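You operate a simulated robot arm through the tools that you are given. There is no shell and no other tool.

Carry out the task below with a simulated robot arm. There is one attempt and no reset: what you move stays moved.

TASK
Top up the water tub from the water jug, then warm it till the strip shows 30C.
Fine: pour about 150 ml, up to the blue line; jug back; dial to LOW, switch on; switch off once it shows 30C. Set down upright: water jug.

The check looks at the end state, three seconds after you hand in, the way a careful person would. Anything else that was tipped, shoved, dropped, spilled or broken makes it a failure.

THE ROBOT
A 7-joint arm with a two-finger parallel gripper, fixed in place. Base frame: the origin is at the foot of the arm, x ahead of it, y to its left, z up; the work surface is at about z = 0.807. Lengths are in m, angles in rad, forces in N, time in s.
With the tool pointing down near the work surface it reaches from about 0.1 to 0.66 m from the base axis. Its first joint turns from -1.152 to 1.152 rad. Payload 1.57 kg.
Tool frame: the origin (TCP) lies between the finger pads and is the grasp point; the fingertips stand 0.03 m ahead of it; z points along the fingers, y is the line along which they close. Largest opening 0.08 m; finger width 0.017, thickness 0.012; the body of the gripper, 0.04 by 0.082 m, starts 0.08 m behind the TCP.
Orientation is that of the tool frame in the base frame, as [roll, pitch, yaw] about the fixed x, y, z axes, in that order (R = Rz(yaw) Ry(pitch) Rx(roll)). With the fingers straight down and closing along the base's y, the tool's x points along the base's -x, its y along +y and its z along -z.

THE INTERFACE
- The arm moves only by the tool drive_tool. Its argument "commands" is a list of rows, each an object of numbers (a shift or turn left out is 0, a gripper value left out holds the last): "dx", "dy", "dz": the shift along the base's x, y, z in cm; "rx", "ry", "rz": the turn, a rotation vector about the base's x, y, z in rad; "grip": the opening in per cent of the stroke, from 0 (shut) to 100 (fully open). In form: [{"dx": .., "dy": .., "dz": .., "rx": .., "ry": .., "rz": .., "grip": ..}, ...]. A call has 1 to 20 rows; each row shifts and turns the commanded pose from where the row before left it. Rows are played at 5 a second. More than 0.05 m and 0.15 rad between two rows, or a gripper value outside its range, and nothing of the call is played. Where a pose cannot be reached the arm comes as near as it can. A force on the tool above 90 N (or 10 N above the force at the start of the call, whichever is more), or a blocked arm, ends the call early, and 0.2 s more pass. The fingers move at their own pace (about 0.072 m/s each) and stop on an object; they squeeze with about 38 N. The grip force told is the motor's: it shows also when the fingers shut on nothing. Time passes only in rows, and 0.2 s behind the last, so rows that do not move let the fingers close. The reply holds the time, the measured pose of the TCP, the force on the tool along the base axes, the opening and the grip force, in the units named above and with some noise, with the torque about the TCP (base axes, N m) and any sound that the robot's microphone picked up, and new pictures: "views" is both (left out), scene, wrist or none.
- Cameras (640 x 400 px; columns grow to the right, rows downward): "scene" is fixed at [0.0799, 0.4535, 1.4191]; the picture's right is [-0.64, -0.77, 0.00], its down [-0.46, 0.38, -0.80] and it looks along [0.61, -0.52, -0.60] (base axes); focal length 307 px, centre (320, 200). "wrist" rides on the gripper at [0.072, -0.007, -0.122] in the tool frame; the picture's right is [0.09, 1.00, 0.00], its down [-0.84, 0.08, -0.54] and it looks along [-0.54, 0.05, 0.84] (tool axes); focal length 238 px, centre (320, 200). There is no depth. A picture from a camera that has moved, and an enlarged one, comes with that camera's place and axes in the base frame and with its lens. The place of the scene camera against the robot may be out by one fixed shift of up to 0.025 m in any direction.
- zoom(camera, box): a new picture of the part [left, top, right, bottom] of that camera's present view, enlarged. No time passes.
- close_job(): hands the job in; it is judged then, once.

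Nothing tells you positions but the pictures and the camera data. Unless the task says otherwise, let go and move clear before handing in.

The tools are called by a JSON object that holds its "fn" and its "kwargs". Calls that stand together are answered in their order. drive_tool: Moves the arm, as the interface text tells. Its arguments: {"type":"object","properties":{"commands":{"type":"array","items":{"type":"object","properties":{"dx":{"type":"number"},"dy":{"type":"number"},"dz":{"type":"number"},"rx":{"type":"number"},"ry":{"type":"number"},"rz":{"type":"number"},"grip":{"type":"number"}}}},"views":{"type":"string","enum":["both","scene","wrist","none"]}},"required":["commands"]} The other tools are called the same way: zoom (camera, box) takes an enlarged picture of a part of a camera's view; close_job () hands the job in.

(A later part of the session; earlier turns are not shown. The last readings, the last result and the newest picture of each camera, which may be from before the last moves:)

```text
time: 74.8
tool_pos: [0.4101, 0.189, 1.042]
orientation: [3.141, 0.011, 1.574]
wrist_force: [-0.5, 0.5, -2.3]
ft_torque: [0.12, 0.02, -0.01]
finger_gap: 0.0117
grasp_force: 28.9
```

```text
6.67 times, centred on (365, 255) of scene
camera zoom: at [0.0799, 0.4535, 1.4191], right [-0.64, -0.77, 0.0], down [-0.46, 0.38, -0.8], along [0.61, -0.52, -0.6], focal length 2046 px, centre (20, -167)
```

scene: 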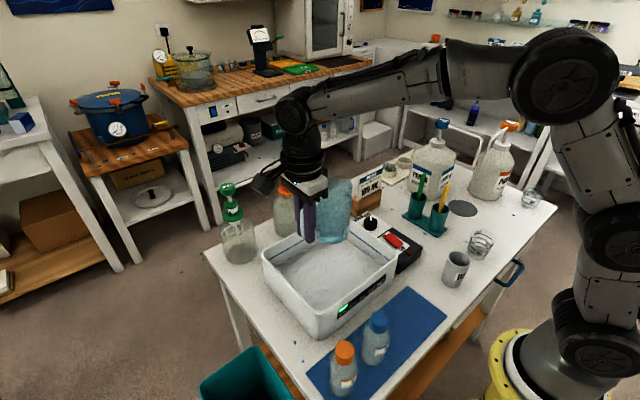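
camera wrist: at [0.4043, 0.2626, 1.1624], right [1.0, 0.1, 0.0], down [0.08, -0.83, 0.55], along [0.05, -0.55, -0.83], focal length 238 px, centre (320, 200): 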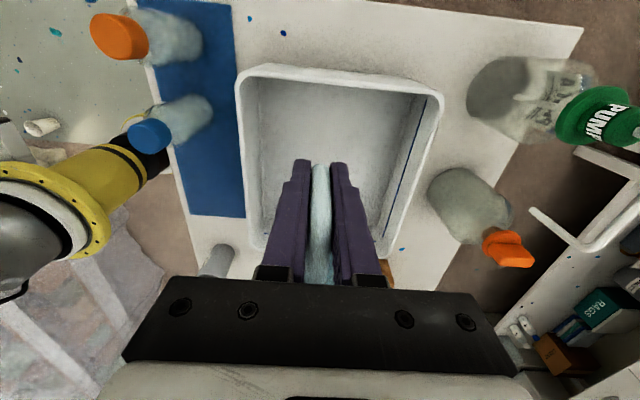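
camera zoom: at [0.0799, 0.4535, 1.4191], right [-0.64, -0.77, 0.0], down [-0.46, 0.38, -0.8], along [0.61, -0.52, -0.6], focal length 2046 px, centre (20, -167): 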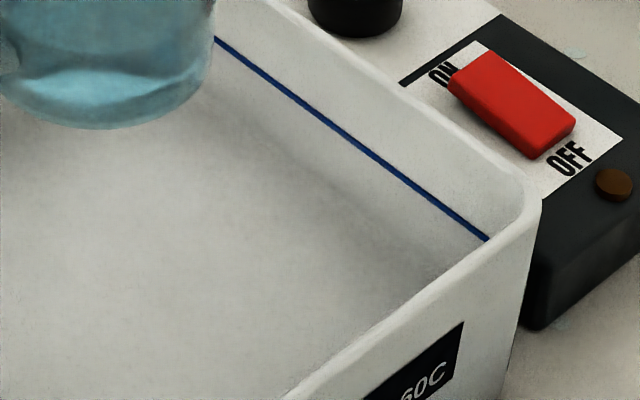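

The water in the tub is clear, so I'm going by weight, torque and tilt geometry, which agree on about 115 ml poured so far. I'll tilt again to about 1.22 rad to release the remaining ~35 ml.

{"fn": "drive_tool", "kwargs": {"commands": [{"rx": 0.03}, {"rx": 0.06}, {"rx": 0.08}, {"rx": 0.08}, {"rx": 0.08}, {"rx": 0.08}, {"rx": 0.08}, {"rx": 0.08}, {"rx": 0.08}, {"rx": 0.08}, {"rx": 0.08}, {"rx": 0.08}, {"rx": 0.07}, {"rx": 0.05}, {"rx": 0.04}, {"rx": 0.04}, {"rx": 0.03}, {"rx": 0.03}, {"rx": 0.02}], "views": "none"}}

{"fn": "drive_tool", "kwargs": {"commands": [{"rx": 0.02}, {"rx": 0.02}, {"rx": 0.01}, {"rx": 0.01}, {}, {}], "views": "none"}}

{"fn": "zoom", "kwargs": {"camera": "scene", "box": [260, 180, 400, 280]}}

{"fn": "drive_tool", "kwargs": {"commands": [{}, {}, {}, {}, {}, {}, {}, {}], "views": "none"}}

{"fn": "zoom", "kwargs": {"camera": "scene", "box": [260, 180, 400, 280]}}

{"fn": "drive_tool", "kwargs": {"commands": [{}, {}, {}, {}, {}, {}, {}, {}], "views": "none"}}

{"fn": "zoom", "kwargs": {"camera": "scene", "box": [260, 180, 400, 280]}}

```text
time: 78.8
tool_pos: [0.4107, 0.1903, 1.0423]
orientation: [3.133, -1.162, 1.58]
wrist_force: [0.1, 0.9, -1.9]
ft_torque: [0.02, -0.01, -0.01]
finger_gap: 0.0117
grasp_force: 29.1
```

```text
time: 80.2
tool_pos: [0.4096, 0.1901, 1.041]
orientation: [3.133, -1.22, 1.58]
wrist_force: [-1.1, -0.6, -1.7]
ft_torque: [-0.02, 0.01, -0.05]
finger_gap: 0.0116
grasp_force: 28.8
```

```text
4.00 times, centred on (330, 230) of scene
camera zoom: at [0.0799, 0.4536, 1.4191], right [-0.64, -0.77, 0.0], down [-0.46, 0.38, -0.8], along [0.61, -0.52, -0.6], focal length 1228 px, centre (280, 80)
```

zoom: 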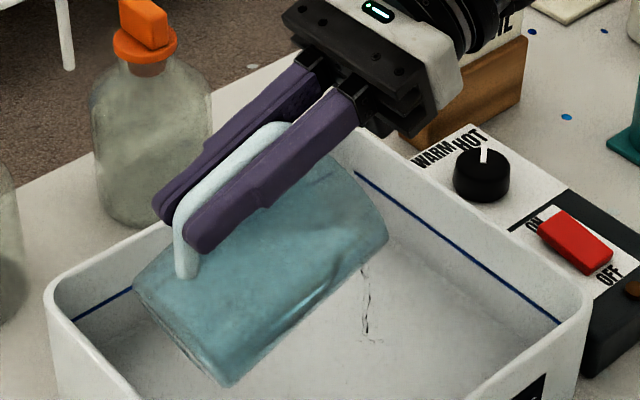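

```text
time: 82.0
tool_pos: [0.4099, 0.19, 1.0418]
orientation: [3.134, -1.219, 1.58]
wrist_force: [0.5, 0.2, -1.7]
ft_torque: [0.04, 0.0, 0.01]
finger_gap: 0.012
grasp_force: 29.2
```

```text
4.00 times, centred on (330, 230) of scene
camera zoom: at [0.0799, 0.4536, 1.4191], right [-0.64, -0.77, 0.0], down [-0.46, 0.38, -0.8], along [0.61, -0.52, -0.6], focal length 1228 px, centre (280, 80)
```

zoom: 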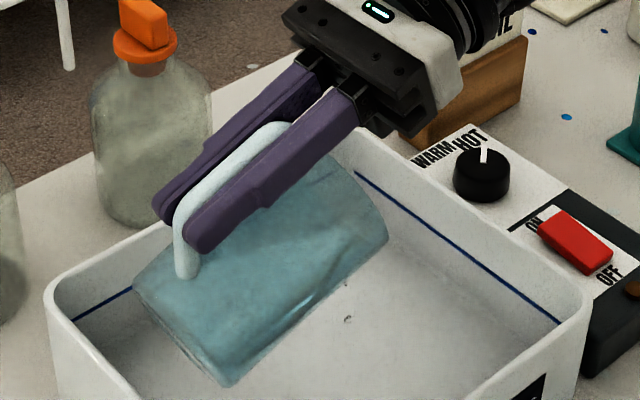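

```text
time: 83.8
tool_pos: [0.4102, 0.1903, 1.0416]
orientation: [3.133, -1.22, 1.581]
wrist_force: [0.2, 0.1, -1.9]
ft_torque: [0.0, 0.02, 0.0]
finger_gap: 0.0118
grasp_force: 29.8
```

```text
4.00 times, centred on (330, 230) of scene
camera zoom: at [0.0799, 0.4535, 1.4191], right [-0.64, -0.77, 0.0], down [-0.46, 0.38, -0.8], along [0.61, -0.52, -0.6], focal length 1228 px, centre (280, 80)
```

zoom: 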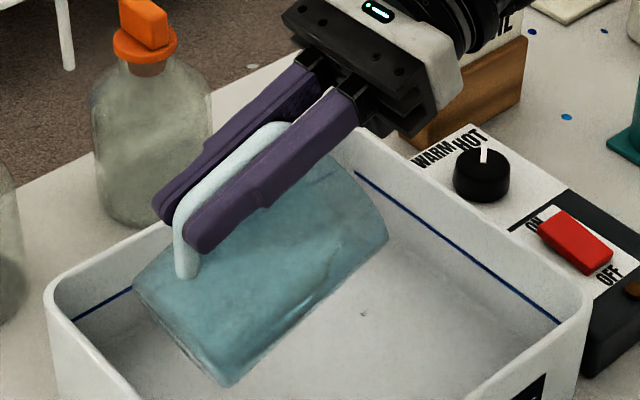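

Dripping has nearly stopped. I'll bring the jug upright and re-weigh it.

{"fn": "drive_tool", "kwargs": {"commands": [{}, {}, {"rx": -0.03}, {"rx": -0.06}, {"rx": -0.08}, {"rx": -0.08}, {"rx": -0.08}, {"rx": -0.08}, {"rx": -0.08}, {"rx": -0.08}, {"rx": -0.08}, {"rx": -0.08}, {"rx": -0.08}, {"rx": -0.08}, {"rx": -0.08}, {"rx": -0.08}, {"rx": -0.08}, {"rx": -0.05}, {"rx": -0.03}, {"rx": -0.01}], "views": "none"}}

{"fn": "drive_tool", "kwargs": {"commands": [{}, {}], "views": "none"}}

{"fn": "drive_tool", "kwargs": {"commands": [{}], "views": "none"}}

{"fn": "drive_tool", "kwargs": {"commands": [{}], "views": "none"}}

{"fn": "drive_tool", "kwargs": {"commands": [{}], "views": "none"}}

{"fn": "drive_tool", "kwargs": {"commands": [{}], "views": "none"}}

{"fn": "drive_tool", "kwargs": {"commands": [{}], "views": "none"}}

{"fn": "drive_tool", "kwargs": {"commands": [{}], "views": "none"}}

{"fn": "drive_tool", "kwargs": {"commands": [{}], "views": "none"}}

{"fn": "drive_tool", "kwargs": {"commands": [{}], "views": "none"}}

{"fn": "drive_tool", "kwargs": {"commands": [{}], "views": "none"}}

{"fn": "drive_tool", "kwargs": {"commands": [{}], "views": "none"}}

{"fn": "drive_tool", "kwargs": {"commands": [{}], "views": "none"}}

{"fn": "drive_tool", "kwargs": {"commands": [{}], "views": "both"}}

{"fn": "zoom", "kwargs": {"camera": "wrist", "box": [340, 70, 460, 280]}}

{"fn": "zoom", "kwargs": {"camera": "scene", "box": [240, 190, 440, 340]}}

```text
time: 88.0
tool_pos: [0.4104, 0.1893, 1.042]
orientation: [3.141, -0.002, 1.574]
wrist_force: [-0.6, 0.0, -1.1]
ft_torque: [0.11, -0.01, -0.01]
finger_gap: 0.012
grasp_force: 29.2
```

```text
time: 88.6
tool_pos: [0.4102, 0.189, 1.0408]
orientation: [-3.141, 0.002, 1.574]
wrist_force: [0.6, -0.5, -1.7]
ft_torque: [0.11, -0.02, 0.0]
finger_gap: 0.0119
grasp_force: 28.8
```

```text
time: 89.0
tool_pos: [0.4115, 0.189, 1.0402]
orientation: [3.141, 0.0, 1.574]
wrist_force: [-0.5, 0.6, -1.0]
ft_torque: [0.07, -0.01, -0.01]
finger_gap: 0.0117
grasp_force: 28.9
```

```text
time: 89.4
tool_pos: [0.4099, 0.1877, 1.0423]
orientation: [3.142, 0.002, 1.574]
wrist_force: [-0.1, -0.4, -1.2]
ft_torque: [0.05, 0.01, -0.01]
finger_gap: 0.0121
grasp_force: 29.2
```

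```text
time: 89.8
tool_pos: [0.4098, 0.189, 1.0413]
orientation: [-3.141, 0.0, 1.574]
wrist_force: [0.1, 0.3, -1.8]
ft_torque: [0.08, -0.01, 0.01]
finger_gap: 0.0117
grasp_force: 29.1
```

```text
time: 90.2
tool_pos: [0.4099, 0.1882, 1.0406]
orientation: [-3.141, -0.001, 1.573]
wrist_force: [-1.1, 0.9, -1.3]
ft_torque: [0.07, 0.0, -0.02]
finger_gap: 0.012
grasp_force: 29.1
```

```text
time: 90.6
tool_pos: [0.4099, 0.188, 1.0418]
orientation: [3.14, -0.001, 1.575]
wrist_force: [0.4, -0.2, -1.4]
ft_torque: [0.06, 0.0, 0.01]
finger_gap: 0.0119
grasp_force: 28.8
```

```text
time: 91.0
tool_pos: [0.4109, 0.1885, 1.0413]
orientation: [3.141, 0.0, 1.575]
wrist_force: [0.7, 0.1, -0.7]
ft_torque: [0.07, -0.01, 0.01]
finger_gap: 0.012
grasp_force: 28.8
```

```text
time: 91.4
tool_pos: [0.4098, 0.1901, 1.0417]
orientation: [3.141, 0.002, 1.575]
wrist_force: [0.0, -0.1, -1.8]
ft_torque: [0.06, -0.02, 0.01]
finger_gap: 0.012
grasp_force: 28.7
```

```text
time: 91.8
tool_pos: [0.4098, 0.1899, 1.041]
orientation: [3.141, 0.0, 1.575]
wrist_force: [-0.4, -0.6, -2.1]
ft_torque: [0.11, -0.04, -0.01]
finger_gap: 0.0118
grasp_force: 29.2
```

```text
time: 92.2
tool_pos: [0.409, 0.1893, 1.0414]
orientation: [3.141, 0.0, 1.573]
wrist_force: [0.3, -0.6, -0.6]
ft_torque: [0.08, 0.0, -0.02]
finger_gap: 0.0117
grasp_force: 29.6
```

```text
time: 92.6
tool_pos: [0.4103, 0.1889, 1.0409]
orientation: [-3.141, -0.001, 1.574]
wrist_force: [-0.2, -0.2, -0.2]
ft_torque: [0.1, 0.0, -0.01]
finger_gap: 0.0119
grasp_force: 29.8
```

```text
time: 93.0
tool_pos: [0.4106, 0.1893, 1.0417]
orientation: [3.141, 0.0, 1.575]
wrist_force: [0.1, -0.3, -0.6]
ft_torque: [0.09, 0.0, -0.02]
finger_gap: 0.0118
grasp_force: 28.9
```

```text
time: 93.4
tool_pos: [0.4096, 0.1892, 1.0406]
orientation: [3.141, -0.002, 1.574]
wrist_force: [0.1, 0.3, -1.7]
ft_torque: [0.06, 0.01, 0.01]
finger_gap: 0.0118
grasp_force: 29.3
camera wrist: at [0.404, 0.2607, 1.1628], right [1.0, 0.1, 0.0], down [0.08, -0.84, 0.54], along [0.05, -0.54, -0.84], focal length 238 px, centre (320, 200)
```

scene: 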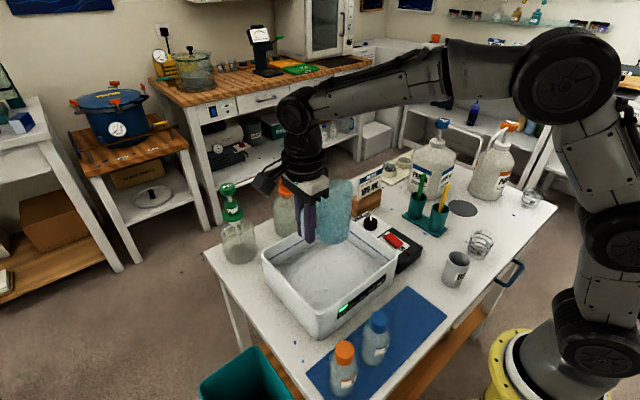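
wrist: 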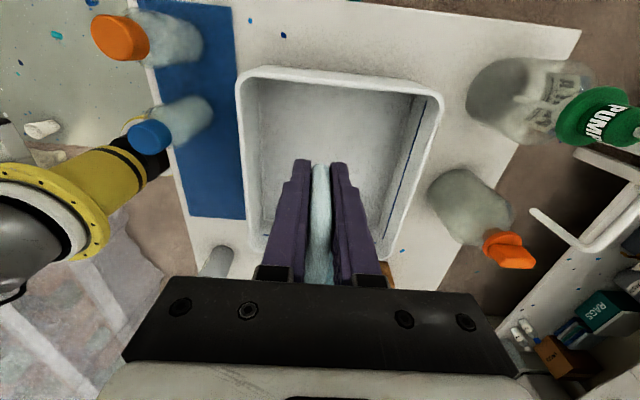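

```text
1.90 times, centred on (400, 175) of wrist
camera zoom: at [0.404, 0.2607, 1.1628], right [1.0, 0.1, 0.0], down [0.08, -0.84, 0.54], along [0.05, -0.54, -0.84], focal length 454 px, centre (168, 248)
```

zoom: 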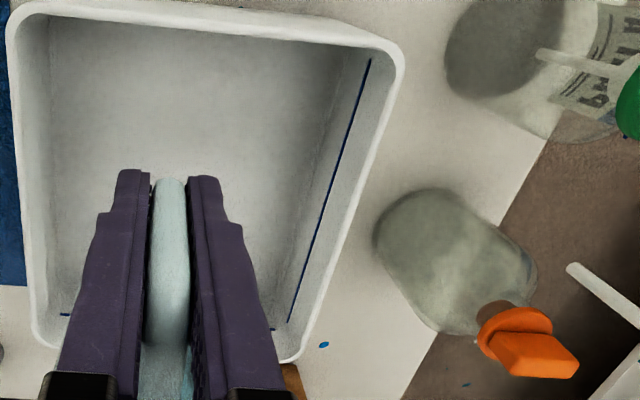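

```text
2.67 times, centred on (340, 265) of scene
camera zoom: at [0.0799, 0.4535, 1.4191], right [-0.64, -0.77, 0.0], down [-0.46, 0.38, -0.8], along [0.61, -0.52, -0.6], focal length 818 px, centre (267, 27)
```

zoom: 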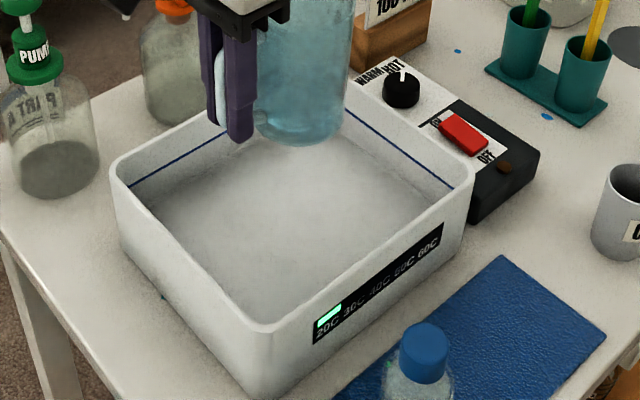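

{"fn": "zoom", "kwargs": {"camera": "scene", "box": [262, 235, 292, 260]}}

{"fn": "zoom", "kwargs": {"camera": "scene", "box": [365, 230, 400, 262]}}

{"fn": "zoom", "kwargs": {"camera": "wrist", "box": [390, 90, 445, 150]}}

{"fn": "zoom", "kwargs": {"camera": "wrist", "box": [375, 190, 415, 260]}}

```text
16.00 times, centred on (277, 248) of scene
camera zoom: at [0.0799, 0.4535, 1.4191], right [-0.64, -0.77, 0.0], down [-0.46, 0.38, -0.8], along [0.61, -0.52, -0.6], focal length 4911 px, centre (1008, -560)
```

zoom: 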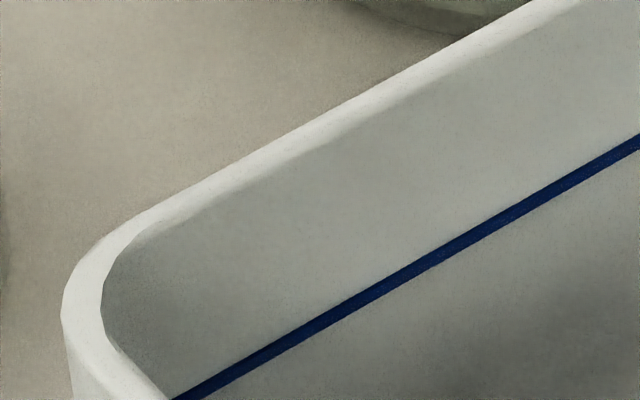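

```text
12.50 times, centred on (382, 246) of scene
camera zoom: at [0.0799, 0.4535, 1.4191], right [-0.64, -0.77, 0.0], down [-0.46, 0.38, -0.8], along [0.61, -0.52, -0.6], focal length 3837 px, centre (-461, -375)
```

zoom: 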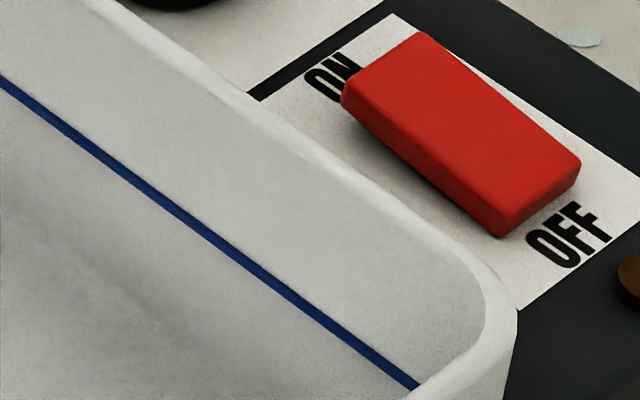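

```text
6.67 times, centred on (418, 120) of wrist
camera zoom: at [0.404, 0.2607, 1.1628], right [1.0, 0.1, 0.0], down [0.08, -0.84, 0.54], along [0.05, -0.54, -0.84], focal length 1589 px, centre (-330, 733)
```

zoom: 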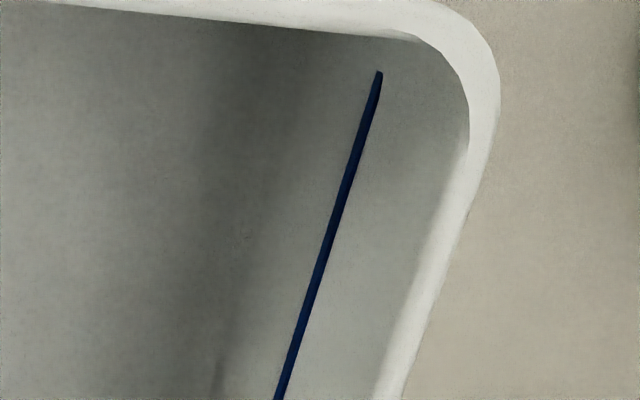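

```text
5.71 times, centred on (395, 225) of wrist
camera zoom: at [0.404, 0.2607, 1.1628], right [1.0, 0.1, 0.0], down [0.08, -0.84, 0.54], along [0.05, -0.54, -0.84], focal length 1362 px, centre (-109, 57)
```

zoom: 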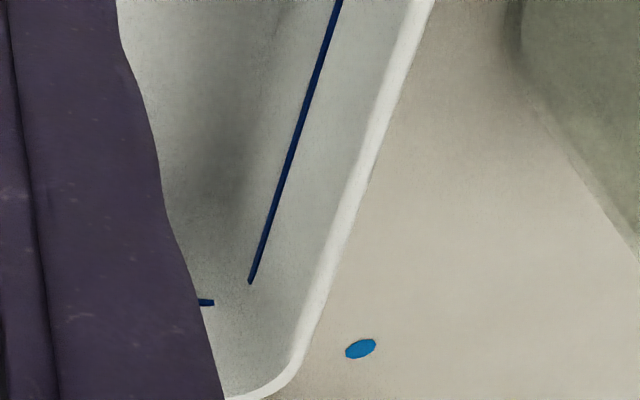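

{"fn": "zoom", "kwargs": {"camera": "scene", "box": [320, 170, 370, 250]}}

{"fn": "zoom", "kwargs": {"camera": "scene", "box": [325, 210, 360, 250]}}

{"fn": "drive_tool", "kwargs": {"commands": [{}], "views": "none"}}

{"fn": "drive_tool", "kwargs": {"commands": [{}], "views": "none"}}

{"fn": "drive_tool", "kwargs": {"commands": [{}], "views": "none"}}

{"fn": "drive_tool", "kwargs": {"commands": [{}], "views": "none"}}

{"fn": "drive_tool", "kwargs": {"commands": [{}], "views": "none"}}

{"fn": "drive_tool", "kwargs": {"commands": [{}], "views": "none"}}

{"fn": "drive_tool", "kwargs": {"commands": [{}], "views": "none"}}

{"fn": "drive_tool", "kwargs": {"commands": [{}], "views": "none"}}

{"fn": "drive_tool", "kwargs": {"commands": [{}], "views": "none"}}

{"fn": "drive_tool", "kwargs": {"commands": [{}], "views": "none"}}

{"fn": "drive_tool", "kwargs": {"commands": [{}], "views": "none"}}

{"fn": "drive_tool", "kwargs": {"commands": [{}], "views": "none"}}

```text
5.00 times, centred on (345, 210) of scene
camera zoom: at [0.0799, 0.4535, 1.4191], right [-0.64, -0.77, 0.0], down [-0.46, 0.38, -0.8], along [0.61, -0.52, -0.6], focal length 1535 px, centre (195, 150)
```

zoom: 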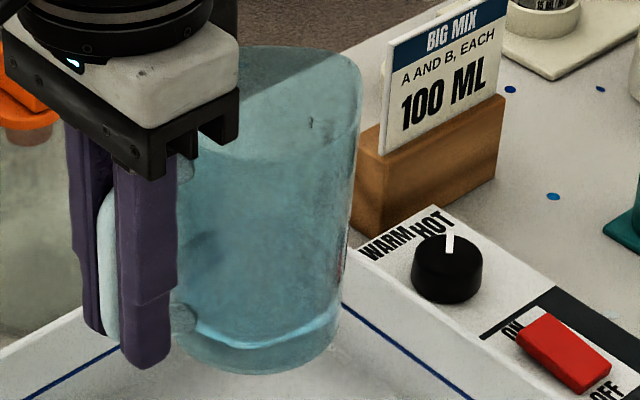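

```text
10.00 times, centred on (342, 230) of scene
camera zoom: at [0.0799, 0.4535, 1.4191], right [-0.64, -0.77, 0.0], down [-0.46, 0.38, -0.8], along [0.61, -0.52, -0.6], focal length 3069 px, centre (95, -100)
```

zoom: 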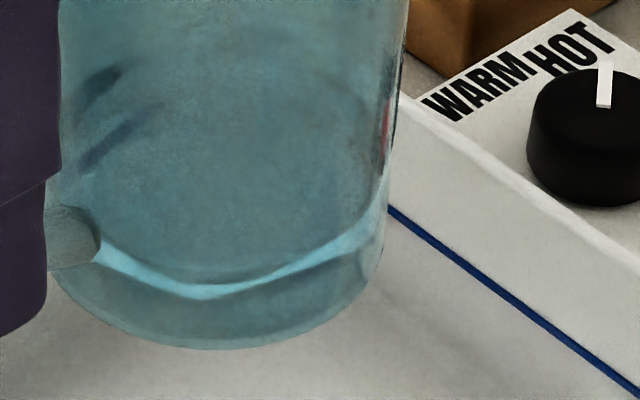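

```text
time: 93.8
tool_pos: [0.4096, 0.1887, 1.041]
orientation: [3.14, 0.001, 1.575]
wrist_force: [0.4, -0.4, -0.8]
ft_torque: [0.1, 0.01, 0.0]
finger_gap: 0.012
grasp_force: 29.3
```

```text
time: 94.2
tool_pos: [0.4107, 0.1888, 1.0415]
orientation: [3.141, -0.002, 1.573]
wrist_force: [0.0, -0.1, -1.9]
ft_torque: [0.07, 0.02, -0.02]
finger_gap: 0.0117
grasp_force: 29.1
```

```text
time: 94.6
tool_pos: [0.4086, 0.1894, 1.0406]
orientation: [3.141, 0.001, 1.573]
wrist_force: [-0.6, -0.8, -0.8]
ft_torque: [0.05, 0.01, 0.01]
finger_gap: 0.0118
grasp_force: 29.0
```

```text
time: 95.0
tool_pos: [0.4101, 0.1902, 1.041]
orientation: [3.141, 0.0, 1.573]
wrist_force: [-0.2, 0.5, -1.0]
ft_torque: [0.06, -0.02, 0.0]
finger_gap: 0.0116
grasp_force: 29.7
```

```text
time: 95.4
tool_pos: [0.4098, 0.1896, 1.0424]
orientation: [3.141, 0.002, 1.574]
wrist_force: [-0.3, -0.1, -0.2]
ft_torque: [0.06, 0.03, -0.03]
finger_gap: 0.0119
grasp_force: 29.3
```

```text
time: 95.8
tool_pos: [0.4101, 0.1885, 1.0423]
orientation: [3.14, -0.001, 1.576]
wrist_force: [-0.4, 0.0, -1.5]
ft_torque: [0.12, -0.01, 0.02]
finger_gap: 0.0119
grasp_force: 29.6
```

```text
time: 96.2
tool_pos: [0.4101, 0.1887, 1.042]
orientation: [-3.141, 0.0, 1.576]
wrist_force: [-0.3, 0.4, -0.8]
ft_torque: [0.1, -0.01, -0.01]
finger_gap: 0.0117
grasp_force: 29.3
```

```text
time: 96.6
tool_pos: [0.4094, 0.1897, 1.0412]
orientation: [3.141, -0.001, 1.575]
wrist_force: [0.1, -0.3, -0.5]
ft_torque: [0.05, 0.0, 0.05]
finger_gap: 0.0116
grasp_force: 29.2
```

```text
time: 97.0
tool_pos: [0.41, 0.1897, 1.0419]
orientation: [3.141, 0.0, 1.573]
wrist_force: [0.2, -0.5, -1.1]
ft_torque: [0.06, -0.03, 0.05]
finger_gap: 0.0117
grasp_force: 28.8
```

```text
time: 97.4
tool_pos: [0.4103, 0.1888, 1.0412]
orientation: [-3.141, 0.002, 1.572]
wrist_force: [-0.4, -0.2, -1.7]
ft_torque: [0.06, -0.01, 0.02]
finger_gap: 0.0118
grasp_force: 29.1
```

```text
time: 97.8
tool_pos: [0.4093, 0.1893, 1.041]
orientation: [3.141, 0.001, 1.573]
wrist_force: [0.6, -0.5, -1.1]
ft_torque: [0.11, 0.02, 0.02]
finger_gap: 0.012
grasp_force: 29.3
```

```text
time: 98.2
tool_pos: [0.4097, 0.1898, 1.0412]
orientation: [3.141, 0.001, 1.576]
wrist_force: [-0.3, -0.1, -0.8]
ft_torque: [0.06, 0.03, 0.01]
finger_gap: 0.0116
grasp_force: 29.5
```

The jug's visible waterline, the weight, the torque and the geometry together put the pour at about 150–160 ml. I'll carry the jug back along the reverse path.

{"fn": "drive_tool", "kwargs": {"commands": [{"dx": -0.3, "dy": -0.13, "rz": 0.022}, {"dx": -0.6, "dy": -0.29, "rz": 0.03}, {"dx": -1.0, "dy": -0.49, "rz": 0.05}, {"dx": -1.3, "dy": -0.64, "rz": 0.06}, {"dx": -1.3, "dy": -0.64, "rz": 0.06}, {"dx": -1.3, "dy": -0.64, "rz": 0.06}, {"dx": -1.3, "dy": -0.64, "rz": 0.06}, {"dx": -1.3, "dy": -0.64, "rz": 0.06}, {"dx": -1.3, "dy": -0.64, "rz": 0.06}, {"dx": -1.3, "dy": -0.64, "rz": 0.06}, {"dx": -1.3, "dy": -0.64, "rz": 0.06}, {"dx": -1.3, "dy": -0.64, "rz": 0.06}, {"dx": -1.3, "dy": -0.64, "rz": 0.06}, {"dx": -1.3, "dy": -0.64, "rz": 0.06}, {"dx": -1.3, "dy": -0.64, "rz": 0.06}, {"dx": -1.3, "dy": -0.64, "rz": 0.06}, {"dx": -1.3, "dy": -0.64, "rz": 0.06}, {"dx": -1.0, "dy": -0.49, "rz": 0.05}, {"dx": -0.7, "dy": -0.34, "rz": 0.035}, {"dx": -0.4, "dy": -0.2, "rz": 0.02}], "views": "none"}}

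{"fn": "drive_tool", "kwargs": {"commands": [{}, {"dz": -0.3}, {"dz": -0.6}, {"dz": -0.9}, {"dz": -1}, {"dz": -1}, {"dz": -1}, {"dz": -1}, {"dz": -1}, {"dz": -1}, {"dz": -1}, {"dz": -1}, {"dz": -1}, {"dz": -1}, {"dz": -1}, {"dz": -0.8}, {"dz": -0.5}, {"dz": -0.3}, {}]}}

{"fn": "zoom", "kwargs": {"camera": "scene", "box": [370, 250, 470, 350]}}

```text
time: 102.4
tool_pos: [0.1884, 0.0801, 1.0415]
orientation: [-3.141, -0.001, 2.625]
wrist_force: [0.3, -0.6, -1.7]
ft_torque: [0.04, 0.09, 0.01]
finger_gap: 0.0122
grasp_force: 29.0
```

```text
time: 106.4
tool_pos: [0.1887, 0.0802, 0.897]
orientation: [-3.14, -0.002, 2.622]
wrist_force: [0.7, 0.0, -1.1]
ft_torque: [0.04, 0.11, 0.02]
finger_gap: 0.0117
grasp_force: 29.9
camera wrist: at [0.1239, 0.1104, 1.0181], right [0.41, 0.91, 0.0], down [0.77, -0.35, 0.54], along [0.49, -0.22, -0.84], focal length 238 px, centre (320, 200)
```

scene: 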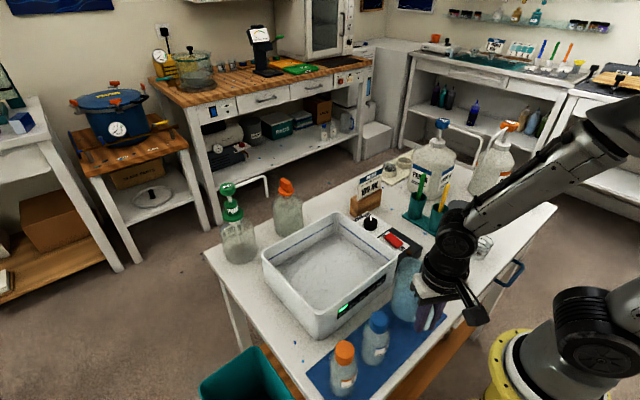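
wrist: 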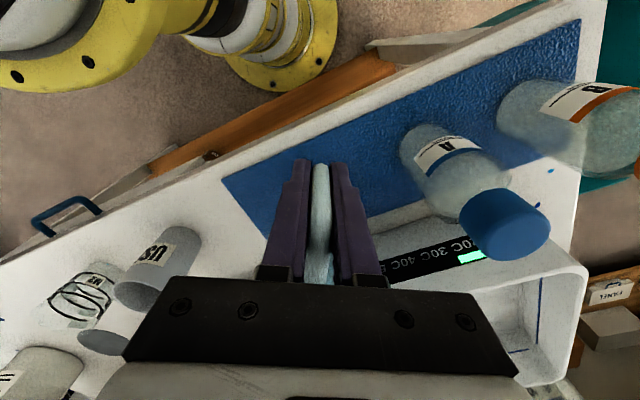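

```text
4.00 times, centred on (420, 300) of scene
camera zoom: at [0.0799, 0.4535, 1.4191], right [-0.64, -0.77, 0.0], down [-0.46, 0.38, -0.8], along [0.61, -0.52, -0.6], focal length 1228 px, centre (-80, -200)
```

zoom: 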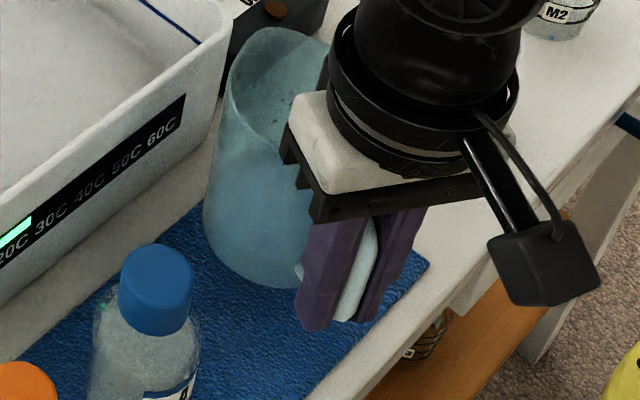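

Now 3.6 cm to go. I'll lower the last part in small steps and watch for contact.

{"fn": "drive_tool", "kwargs": {"commands": [{"dz": -0.5}, {"dz": -0.7}, {"dz": -0.7}, {"dz": -0.5}, {"dz": -0.3}, {"dz": -0.2}, {"dz": -0.2}, {"dz": -0.2}], "views": "none"}}

{"fn": "drive_tool", "kwargs": {"commands": [{"dz": -0.15}], "views": "none"}}

{"fn": "drive_tool", "kwargs": {"commands": [{"dz": -0.15}], "views": "none"}}

{"fn": "drive_tool", "kwargs": {"commands": [{"dz": -0.1}], "views": "wrist"}}

```text
time: 108.2
tool_pos: [0.1874, 0.0818, 0.8638]
orientation: [3.141, 0.0, 2.622]
wrist_force: [-0.1, -0.2, -1.0]
ft_torque: [0.07, 0.1, 0.01]
finger_gap: 0.0117
grasp_force: 28.8
```

```text
time: 108.6
tool_pos: [0.186, 0.0809, 0.8619]
orientation: [-3.141, 0.001, 2.621]
wrist_force: [-0.4, -1.2, -1.3]
ft_torque: [0.03, 0.08, -0.01]
finger_gap: 0.0118
grasp_force: 29.1
```

```text
time: 109.0
tool_pos: [0.1869, 0.0802, 0.8614]
orientation: [3.141, 0.002, 2.622]
wrist_force: [0.5, -0.5, -1.3]
ft_torque: [0.03, 0.11, -0.01]
finger_gap: 0.012
grasp_force: 29.2
```

```text
time: 109.4
tool_pos: [0.1883, 0.0809, 0.8615]
orientation: [-3.14, 0.0, 2.623]
wrist_force: [-3.2, 1.1, 8.0]
ft_torque: [-0.37, -0.39, -0.08]
finger_gap: 0.0117
grasp_force: 28.4
camera wrist: at [0.123, 0.1106, 0.9825], right [0.41, 0.91, 0.0], down [0.76, -0.35, 0.54], along [0.49, -0.22, -0.84], focal length 238 px, centre (320, 200)
```

wrist: 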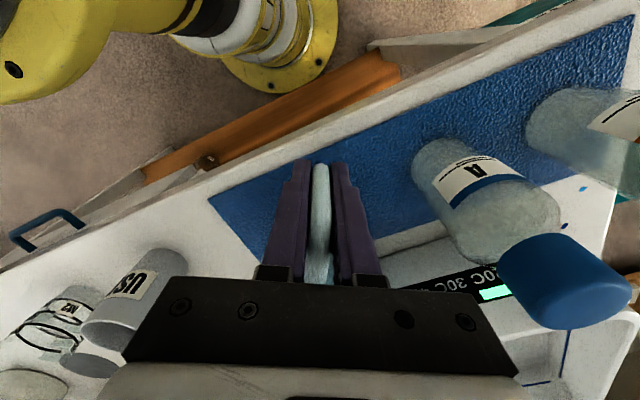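

The jug is on the mat. I'll relieve the press slightly and release.

{"fn": "drive_tool", "kwargs": {"commands": [{"dz": 0.1}, {}], "views": "none"}}

{"fn": "drive_tool", "kwargs": {"commands": [{"grip": 20}, {"grip": 40}, {"grip": 60}, {}]}}

{"fn": "zoom", "kwargs": {"camera": "scene", "box": [370, 250, 470, 350]}}

```text
time: 110.0
tool_pos: [0.1877, 0.0805, 0.8623]
orientation: [3.141, 0.001, 2.619]
wrist_force: [-0.6, 0.0, -1.1]
ft_torque: [0.03, 0.1, 0.0]
finger_gap: 0.012
grasp_force: 29.3
```

```text
time: 111.0
tool_pos: [0.1884, 0.0805, 0.8616]
orientation: [-3.141, 0.0, 2.622]
wrist_force: [0.1, 0.9, -0.4]
ft_torque: [-0.03, -0.01, -0.02]
finger_gap: 0.0479
grasp_force: 0.0
camera wrist: at [0.1229, 0.1105, 0.9833], right [0.41, 0.91, 0.0], down [0.76, -0.35, 0.54], along [0.49, -0.22, -0.84], focal length 238 px, centre (320, 200)
```

scene: 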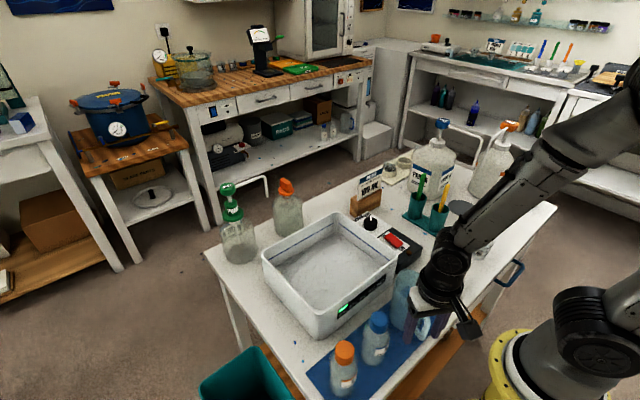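
wrist: 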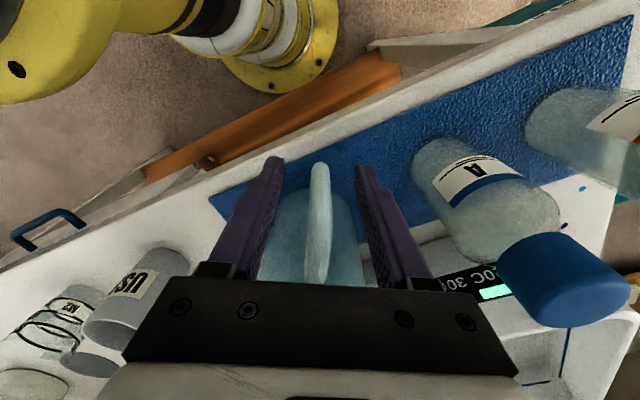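

```text
4.00 times, centred on (420, 300) of scene
camera zoom: at [0.0799, 0.4535, 1.4191], right [-0.64, -0.77, 0.0], down [-0.46, 0.38, -0.8], along [0.61, -0.52, -0.6], focal length 1228 px, centre (-80, -200)
```

zoom: 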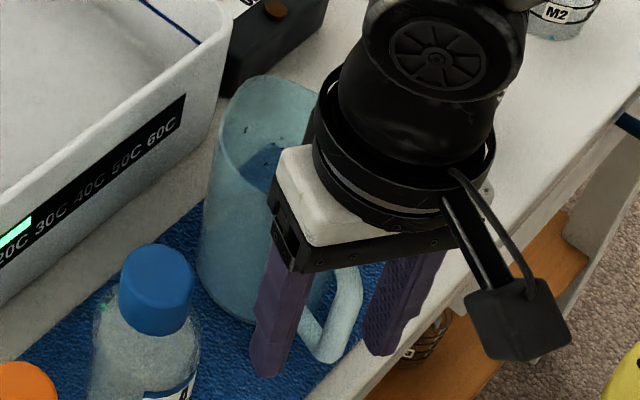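

The jug is set down upright. I'll raise the arm straight up and go look at the jug, tub and controls from above.

{"fn": "drive_tool", "kwargs": {"commands": [{"dz": 1}, {"dz": 3}, {"dz": 4}, {"dz": 4}, {"dz": 4}, {"dz": 4, "rz": 0.1}, {"rz": 0.14}, {"rz": 0.14}, {"rz": 0.14}, {}]}}

{"fn": "zoom", "kwargs": {"camera": "wrist", "box": [260, 80, 500, 230]}}

{"fn": "zoom", "kwargs": {"camera": "scene", "box": [370, 250, 450, 350]}}

```text
time: 113.2
tool_pos: [0.189, 0.0818, 1.0626]
orientation: [-3.141, 0.002, -3.139]
wrist_force: [0.5, 0.1, 0.3]
ft_torque: [-0.01, -0.01, -0.01]
finger_gap: 0.0482
grasp_force: 0.2
camera wrist: at [0.1169, 0.0742, 1.1833], right [-0.09, 1.0, 0.0], down [0.84, 0.08, 0.54], along [0.54, 0.05, -0.84], focal length 238 px, centre (320, 200)
```

scene: 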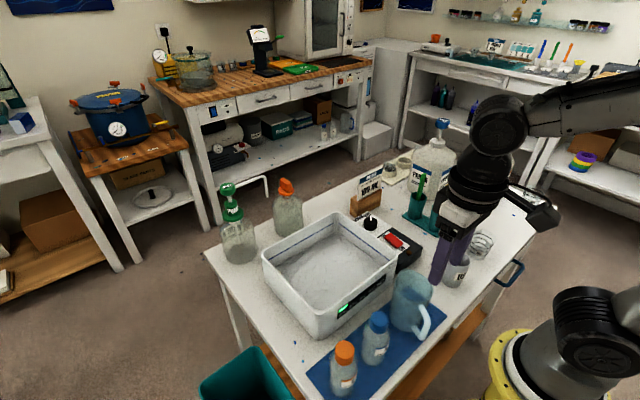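
wrist: 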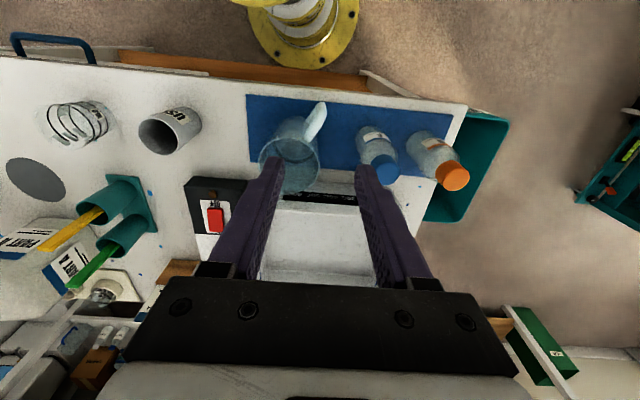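

```text
2.67 times, centred on (380, 155) of wrist
camera zoom: at [0.1169, 0.0742, 1.1833], right [-0.09, 1.0, 0.0], down [0.84, 0.08, 0.54], along [0.54, 0.05, -0.84], focal length 636 px, centre (160, 320)
```

zoom: 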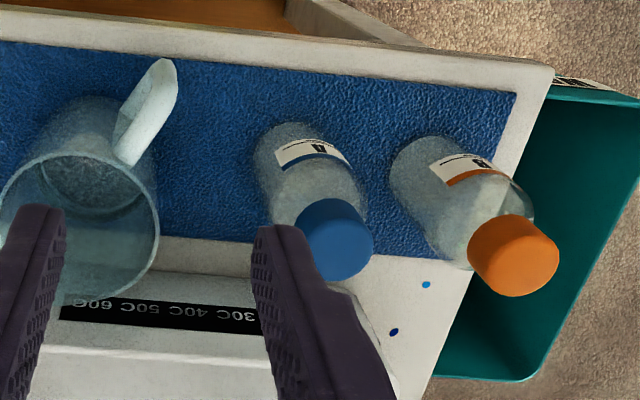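

```text
4.00 times, centred on (410, 300) of scene
camera zoom: at [0.0799, 0.4535, 1.4191], right [-0.64, -0.77, 0.0], down [-0.46, 0.38, -0.8], along [0.61, -0.52, -0.6], focal length 1228 px, centre (-40, -200)
```

zoom: 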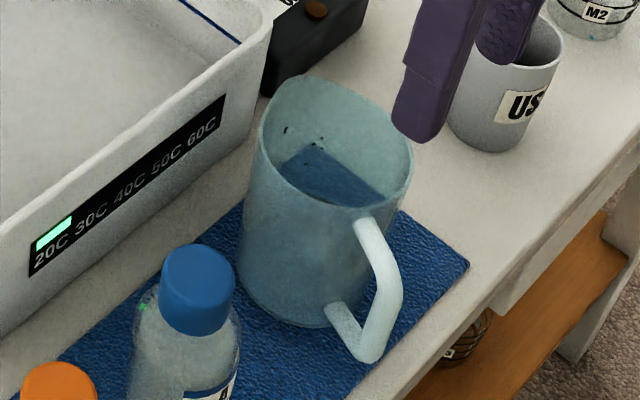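

The jug is upright on the mat. Next I'll move above the control box for a closer look at the dial and switch.

{"fn": "drive_tool", "kwargs": {"commands": [{"dx": 4, "dy": -2, "dz": 2, "grip": 75}, {"dx": 4, "dy": -2}, {"dx": 3, "dy": -3}, {"dx": 3, "dy": -3}, {"dx": 3, "dy": -3}, {"dx": 3, "dy": -3}, {"dy": -1}, {}]}}

{"fn": "zoom", "kwargs": {"camera": "wrist", "box": [230, 80, 410, 290]}}

```text
time: 115.0
tool_pos: [0.3868, -0.089, 1.0807]
orientation: [3.141, -0.002, -3.141]
wrist_force: [-0.5, 0.7, 0.3]
ft_torque: [0.0, 0.02, -0.02]
finger_gap: 0.06
grasp_force: 0.1
camera wrist: at [0.3163, -0.0958, 1.2026], right [-0.09, 1.0, 0.0], down [0.84, 0.08, 0.54], along [0.54, 0.05, -0.84], focal length 238 px, centre (320, 200)
```

scene: 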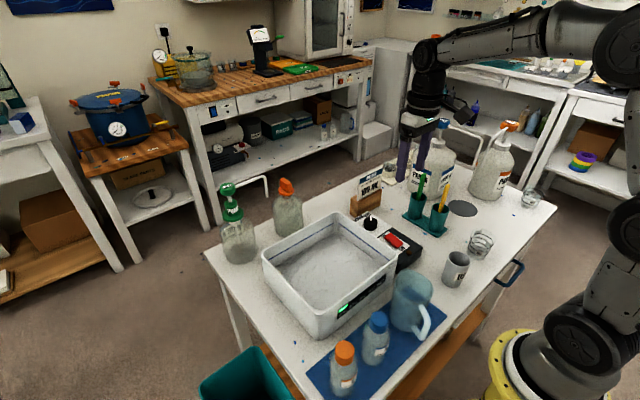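
wrist: 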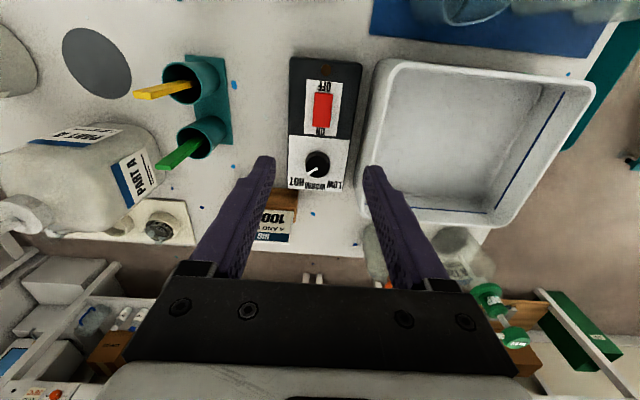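

```text
1.90 times, centred on (320, 185) of wrist
camera zoom: at [0.3163, -0.0958, 1.2026], right [-0.09, 1.0, 0.0], down [0.84, 0.08, 0.54], along [0.54, 0.05, -0.84], focal length 454 px, centre (320, 229)
```

zoom: 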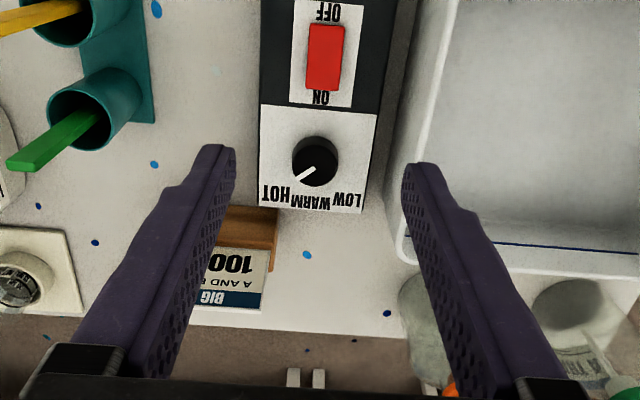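

{"fn": "zoom", "kwargs": {"camera": "wrist", "box": [285, 130, 350, 195]}}

{"fn": "zoom", "kwargs": {"camera": "scene", "box": [345, 200, 425, 270]}}

```text
6.15 times, centred on (318, 162) of wrist
camera zoom: at [0.3163, -0.0958, 1.2026], right [-0.09, 1.0, 0.0], down [0.84, 0.08, 0.54], along [0.54, 0.05, -0.84], focal length 1467 px, centre (335, 431)
```

zoom: 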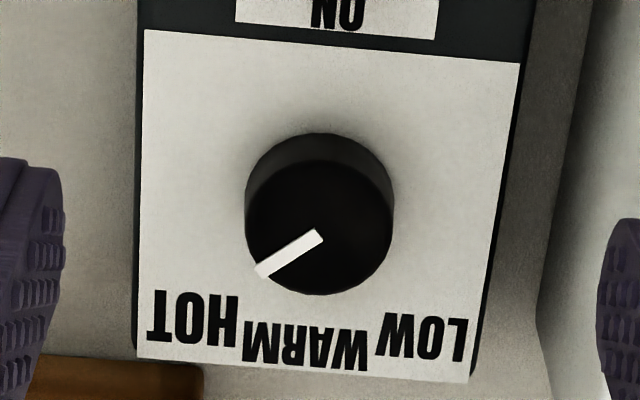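

```text
5.71 times, centred on (385, 235) of scene
camera zoom: at [0.0799, 0.4535, 1.4191], right [-0.64, -0.77, 0.0], down [-0.46, 0.38, -0.8], along [0.61, -0.52, -0.6], focal length 1754 px, centre (-51, 0)
```

zoom: 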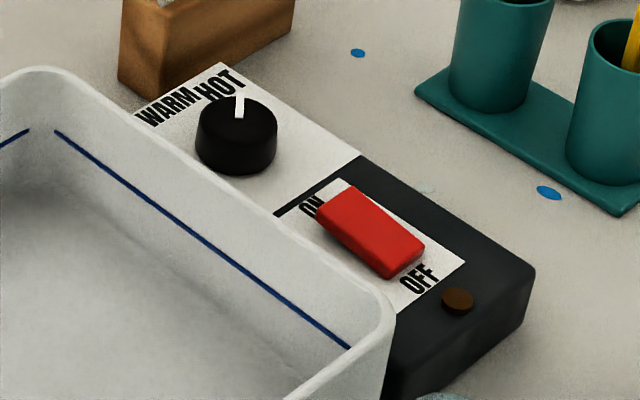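

The dial pointer is at HOT, about −50°, and LOW mirrors it at about +50°, so I need roughly +100° counter-clockwise. I'll position over the knob at about (0.474, −0.085) with a pre-rotated gripper.

{"fn": "drive_tool", "kwargs": {"commands": [{"dx": 2, "rz": -0.15, "grip": 70}, {"dx": 2, "rz": -0.15}, {"dx": 2, "rz": -0.15}, {"dx": 2, "dy": 0.4, "rz": -0.15}, {"dx": 0.7, "rz": -0.15, "dz": -3}, {"rz": -0.15, "dz": -3}, {"rz": -0.15, "dz": -3}, {"rz": -0.15, "dz": -3}, {}]}}

{"fn": "zoom", "kwargs": {"camera": "wrist", "box": [230, 110, 410, 290]}}

{"fn": "zoom", "kwargs": {"camera": "scene", "box": [330, 150, 440, 270]}}

```text
time: 117.0
tool_pos: [0.4764, -0.0843, 0.9609]
orientation: [-3.141, 0.0, 1.941]
wrist_force: [1.0, -0.1, -0.3]
ft_torque: [0.0, 0.01, 0.06]
finger_gap: 0.0561
grasp_force: 0.0
camera wrist: at [0.4441, -0.0198, 1.0818], right [0.9, 0.45, 0.0], down [0.37, -0.75, 0.54], along [0.24, -0.48, -0.84], focal length 238 px, centre (320, 200)
```

scene: 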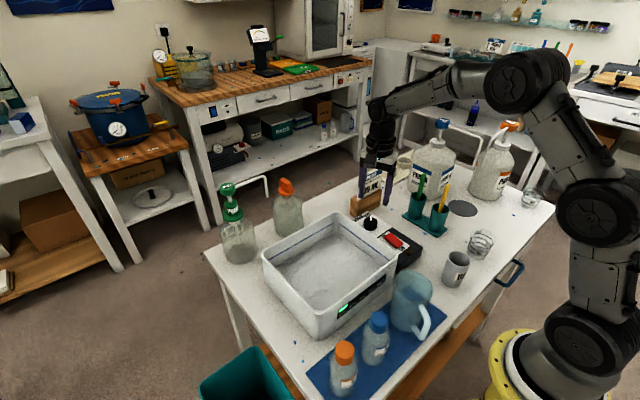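
wrist: 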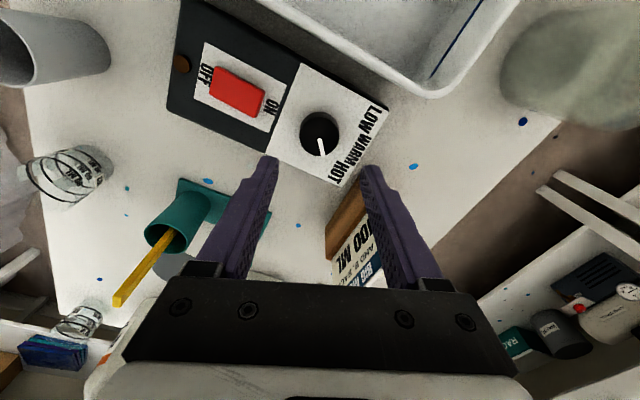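

```text
2.22 times, centred on (320, 200) of wrist
camera zoom: at [0.4441, -0.0198, 1.0818], right [0.9, 0.45, 0.0], down [0.37, -0.75, 0.54], along [0.24, -0.48, -0.84], focal length 530 px, centre (320, 200)
```

zoom: 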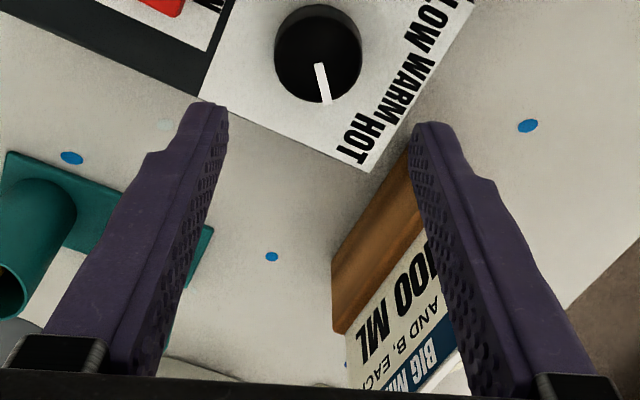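

```text
3.33 times, centred on (385, 210) of scene
camera zoom: at [0.0799, 0.4535, 1.4191], right [-0.64, -0.77, 0.0], down [-0.46, 0.38, -0.8], along [0.61, -0.52, -0.6], focal length 1023 px, centre (103, 167)
```

zoom: 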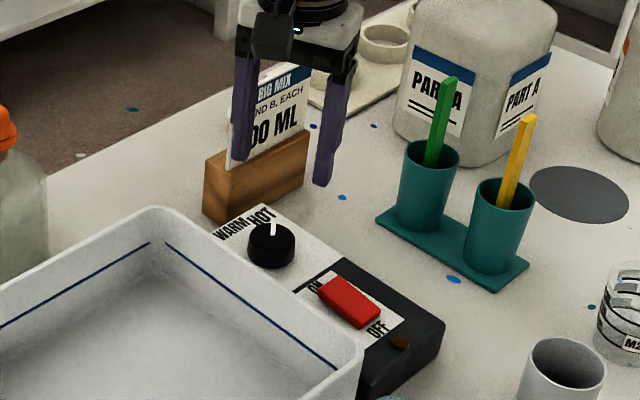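

{"fn": "drive_tool", "kwargs": {"commands": [{"dz": -3}, {"dz": -3}, {"dz": -1}, {}]}}

{"fn": "zoom", "kwargs": {"camera": "wrist", "box": [230, 110, 410, 290]}}

{"fn": "zoom", "kwargs": {"camera": "scene", "box": [340, 180, 410, 250]}}

```text
time: 118.0
tool_pos: [0.474, -0.0841, 0.8921]
orientation: [3.141, 0.0, 1.942]
wrist_force: [0.2, 0.2, 0.8]
ft_torque: [-0.02, -0.01, 0.01]
finger_gap: 0.056
grasp_force: 0.0
camera wrist: at [0.4434, -0.0204, 1.0132], right [0.89, 0.45, 0.0], down [0.38, -0.75, 0.54], along [0.24, -0.48, -0.84], focal length 238 px, centre (320, 200)
```

scene: 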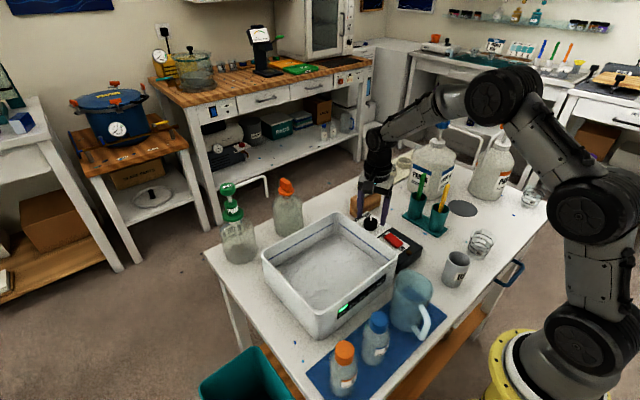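
wrist: 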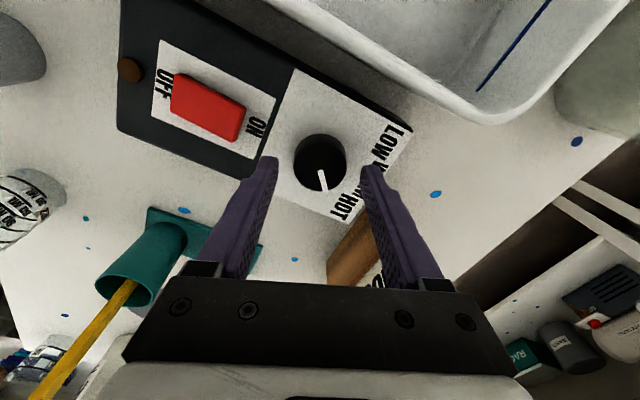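

```text
2.22 times, centred on (320, 200) of wrist
camera zoom: at [0.4434, -0.0204, 1.0132], right [0.89, 0.45, 0.0], down [0.38, -0.75, 0.54], along [0.24, -0.48, -0.84], focal length 530 px, centre (320, 200)
```

zoom: 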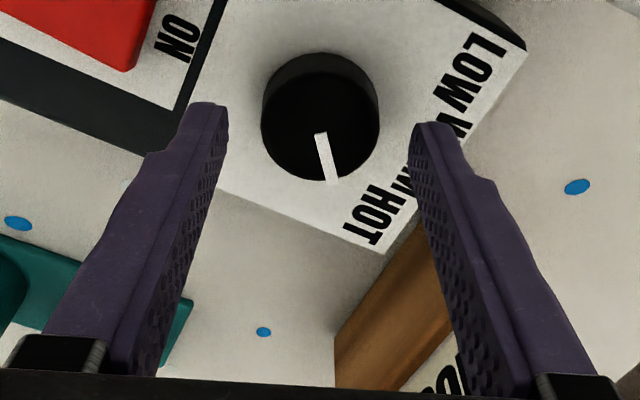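

```text
5.71 times, centred on (375, 215) of scene
camera zoom: at [0.0799, 0.4535, 1.4191], right [-0.64, -0.77, 0.0], down [-0.46, 0.38, -0.8], along [0.61, -0.52, -0.6], focal length 1754 px, centre (6, 114)
```

zoom: 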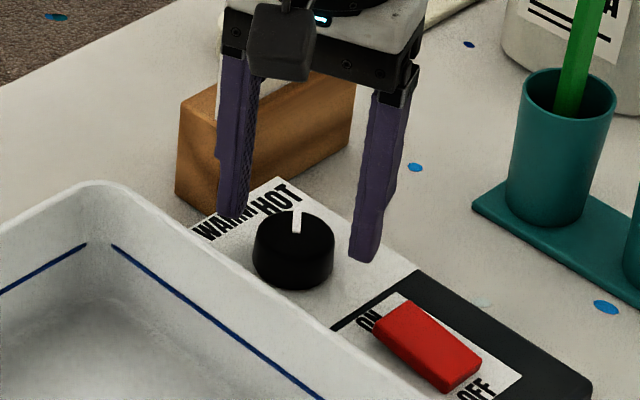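

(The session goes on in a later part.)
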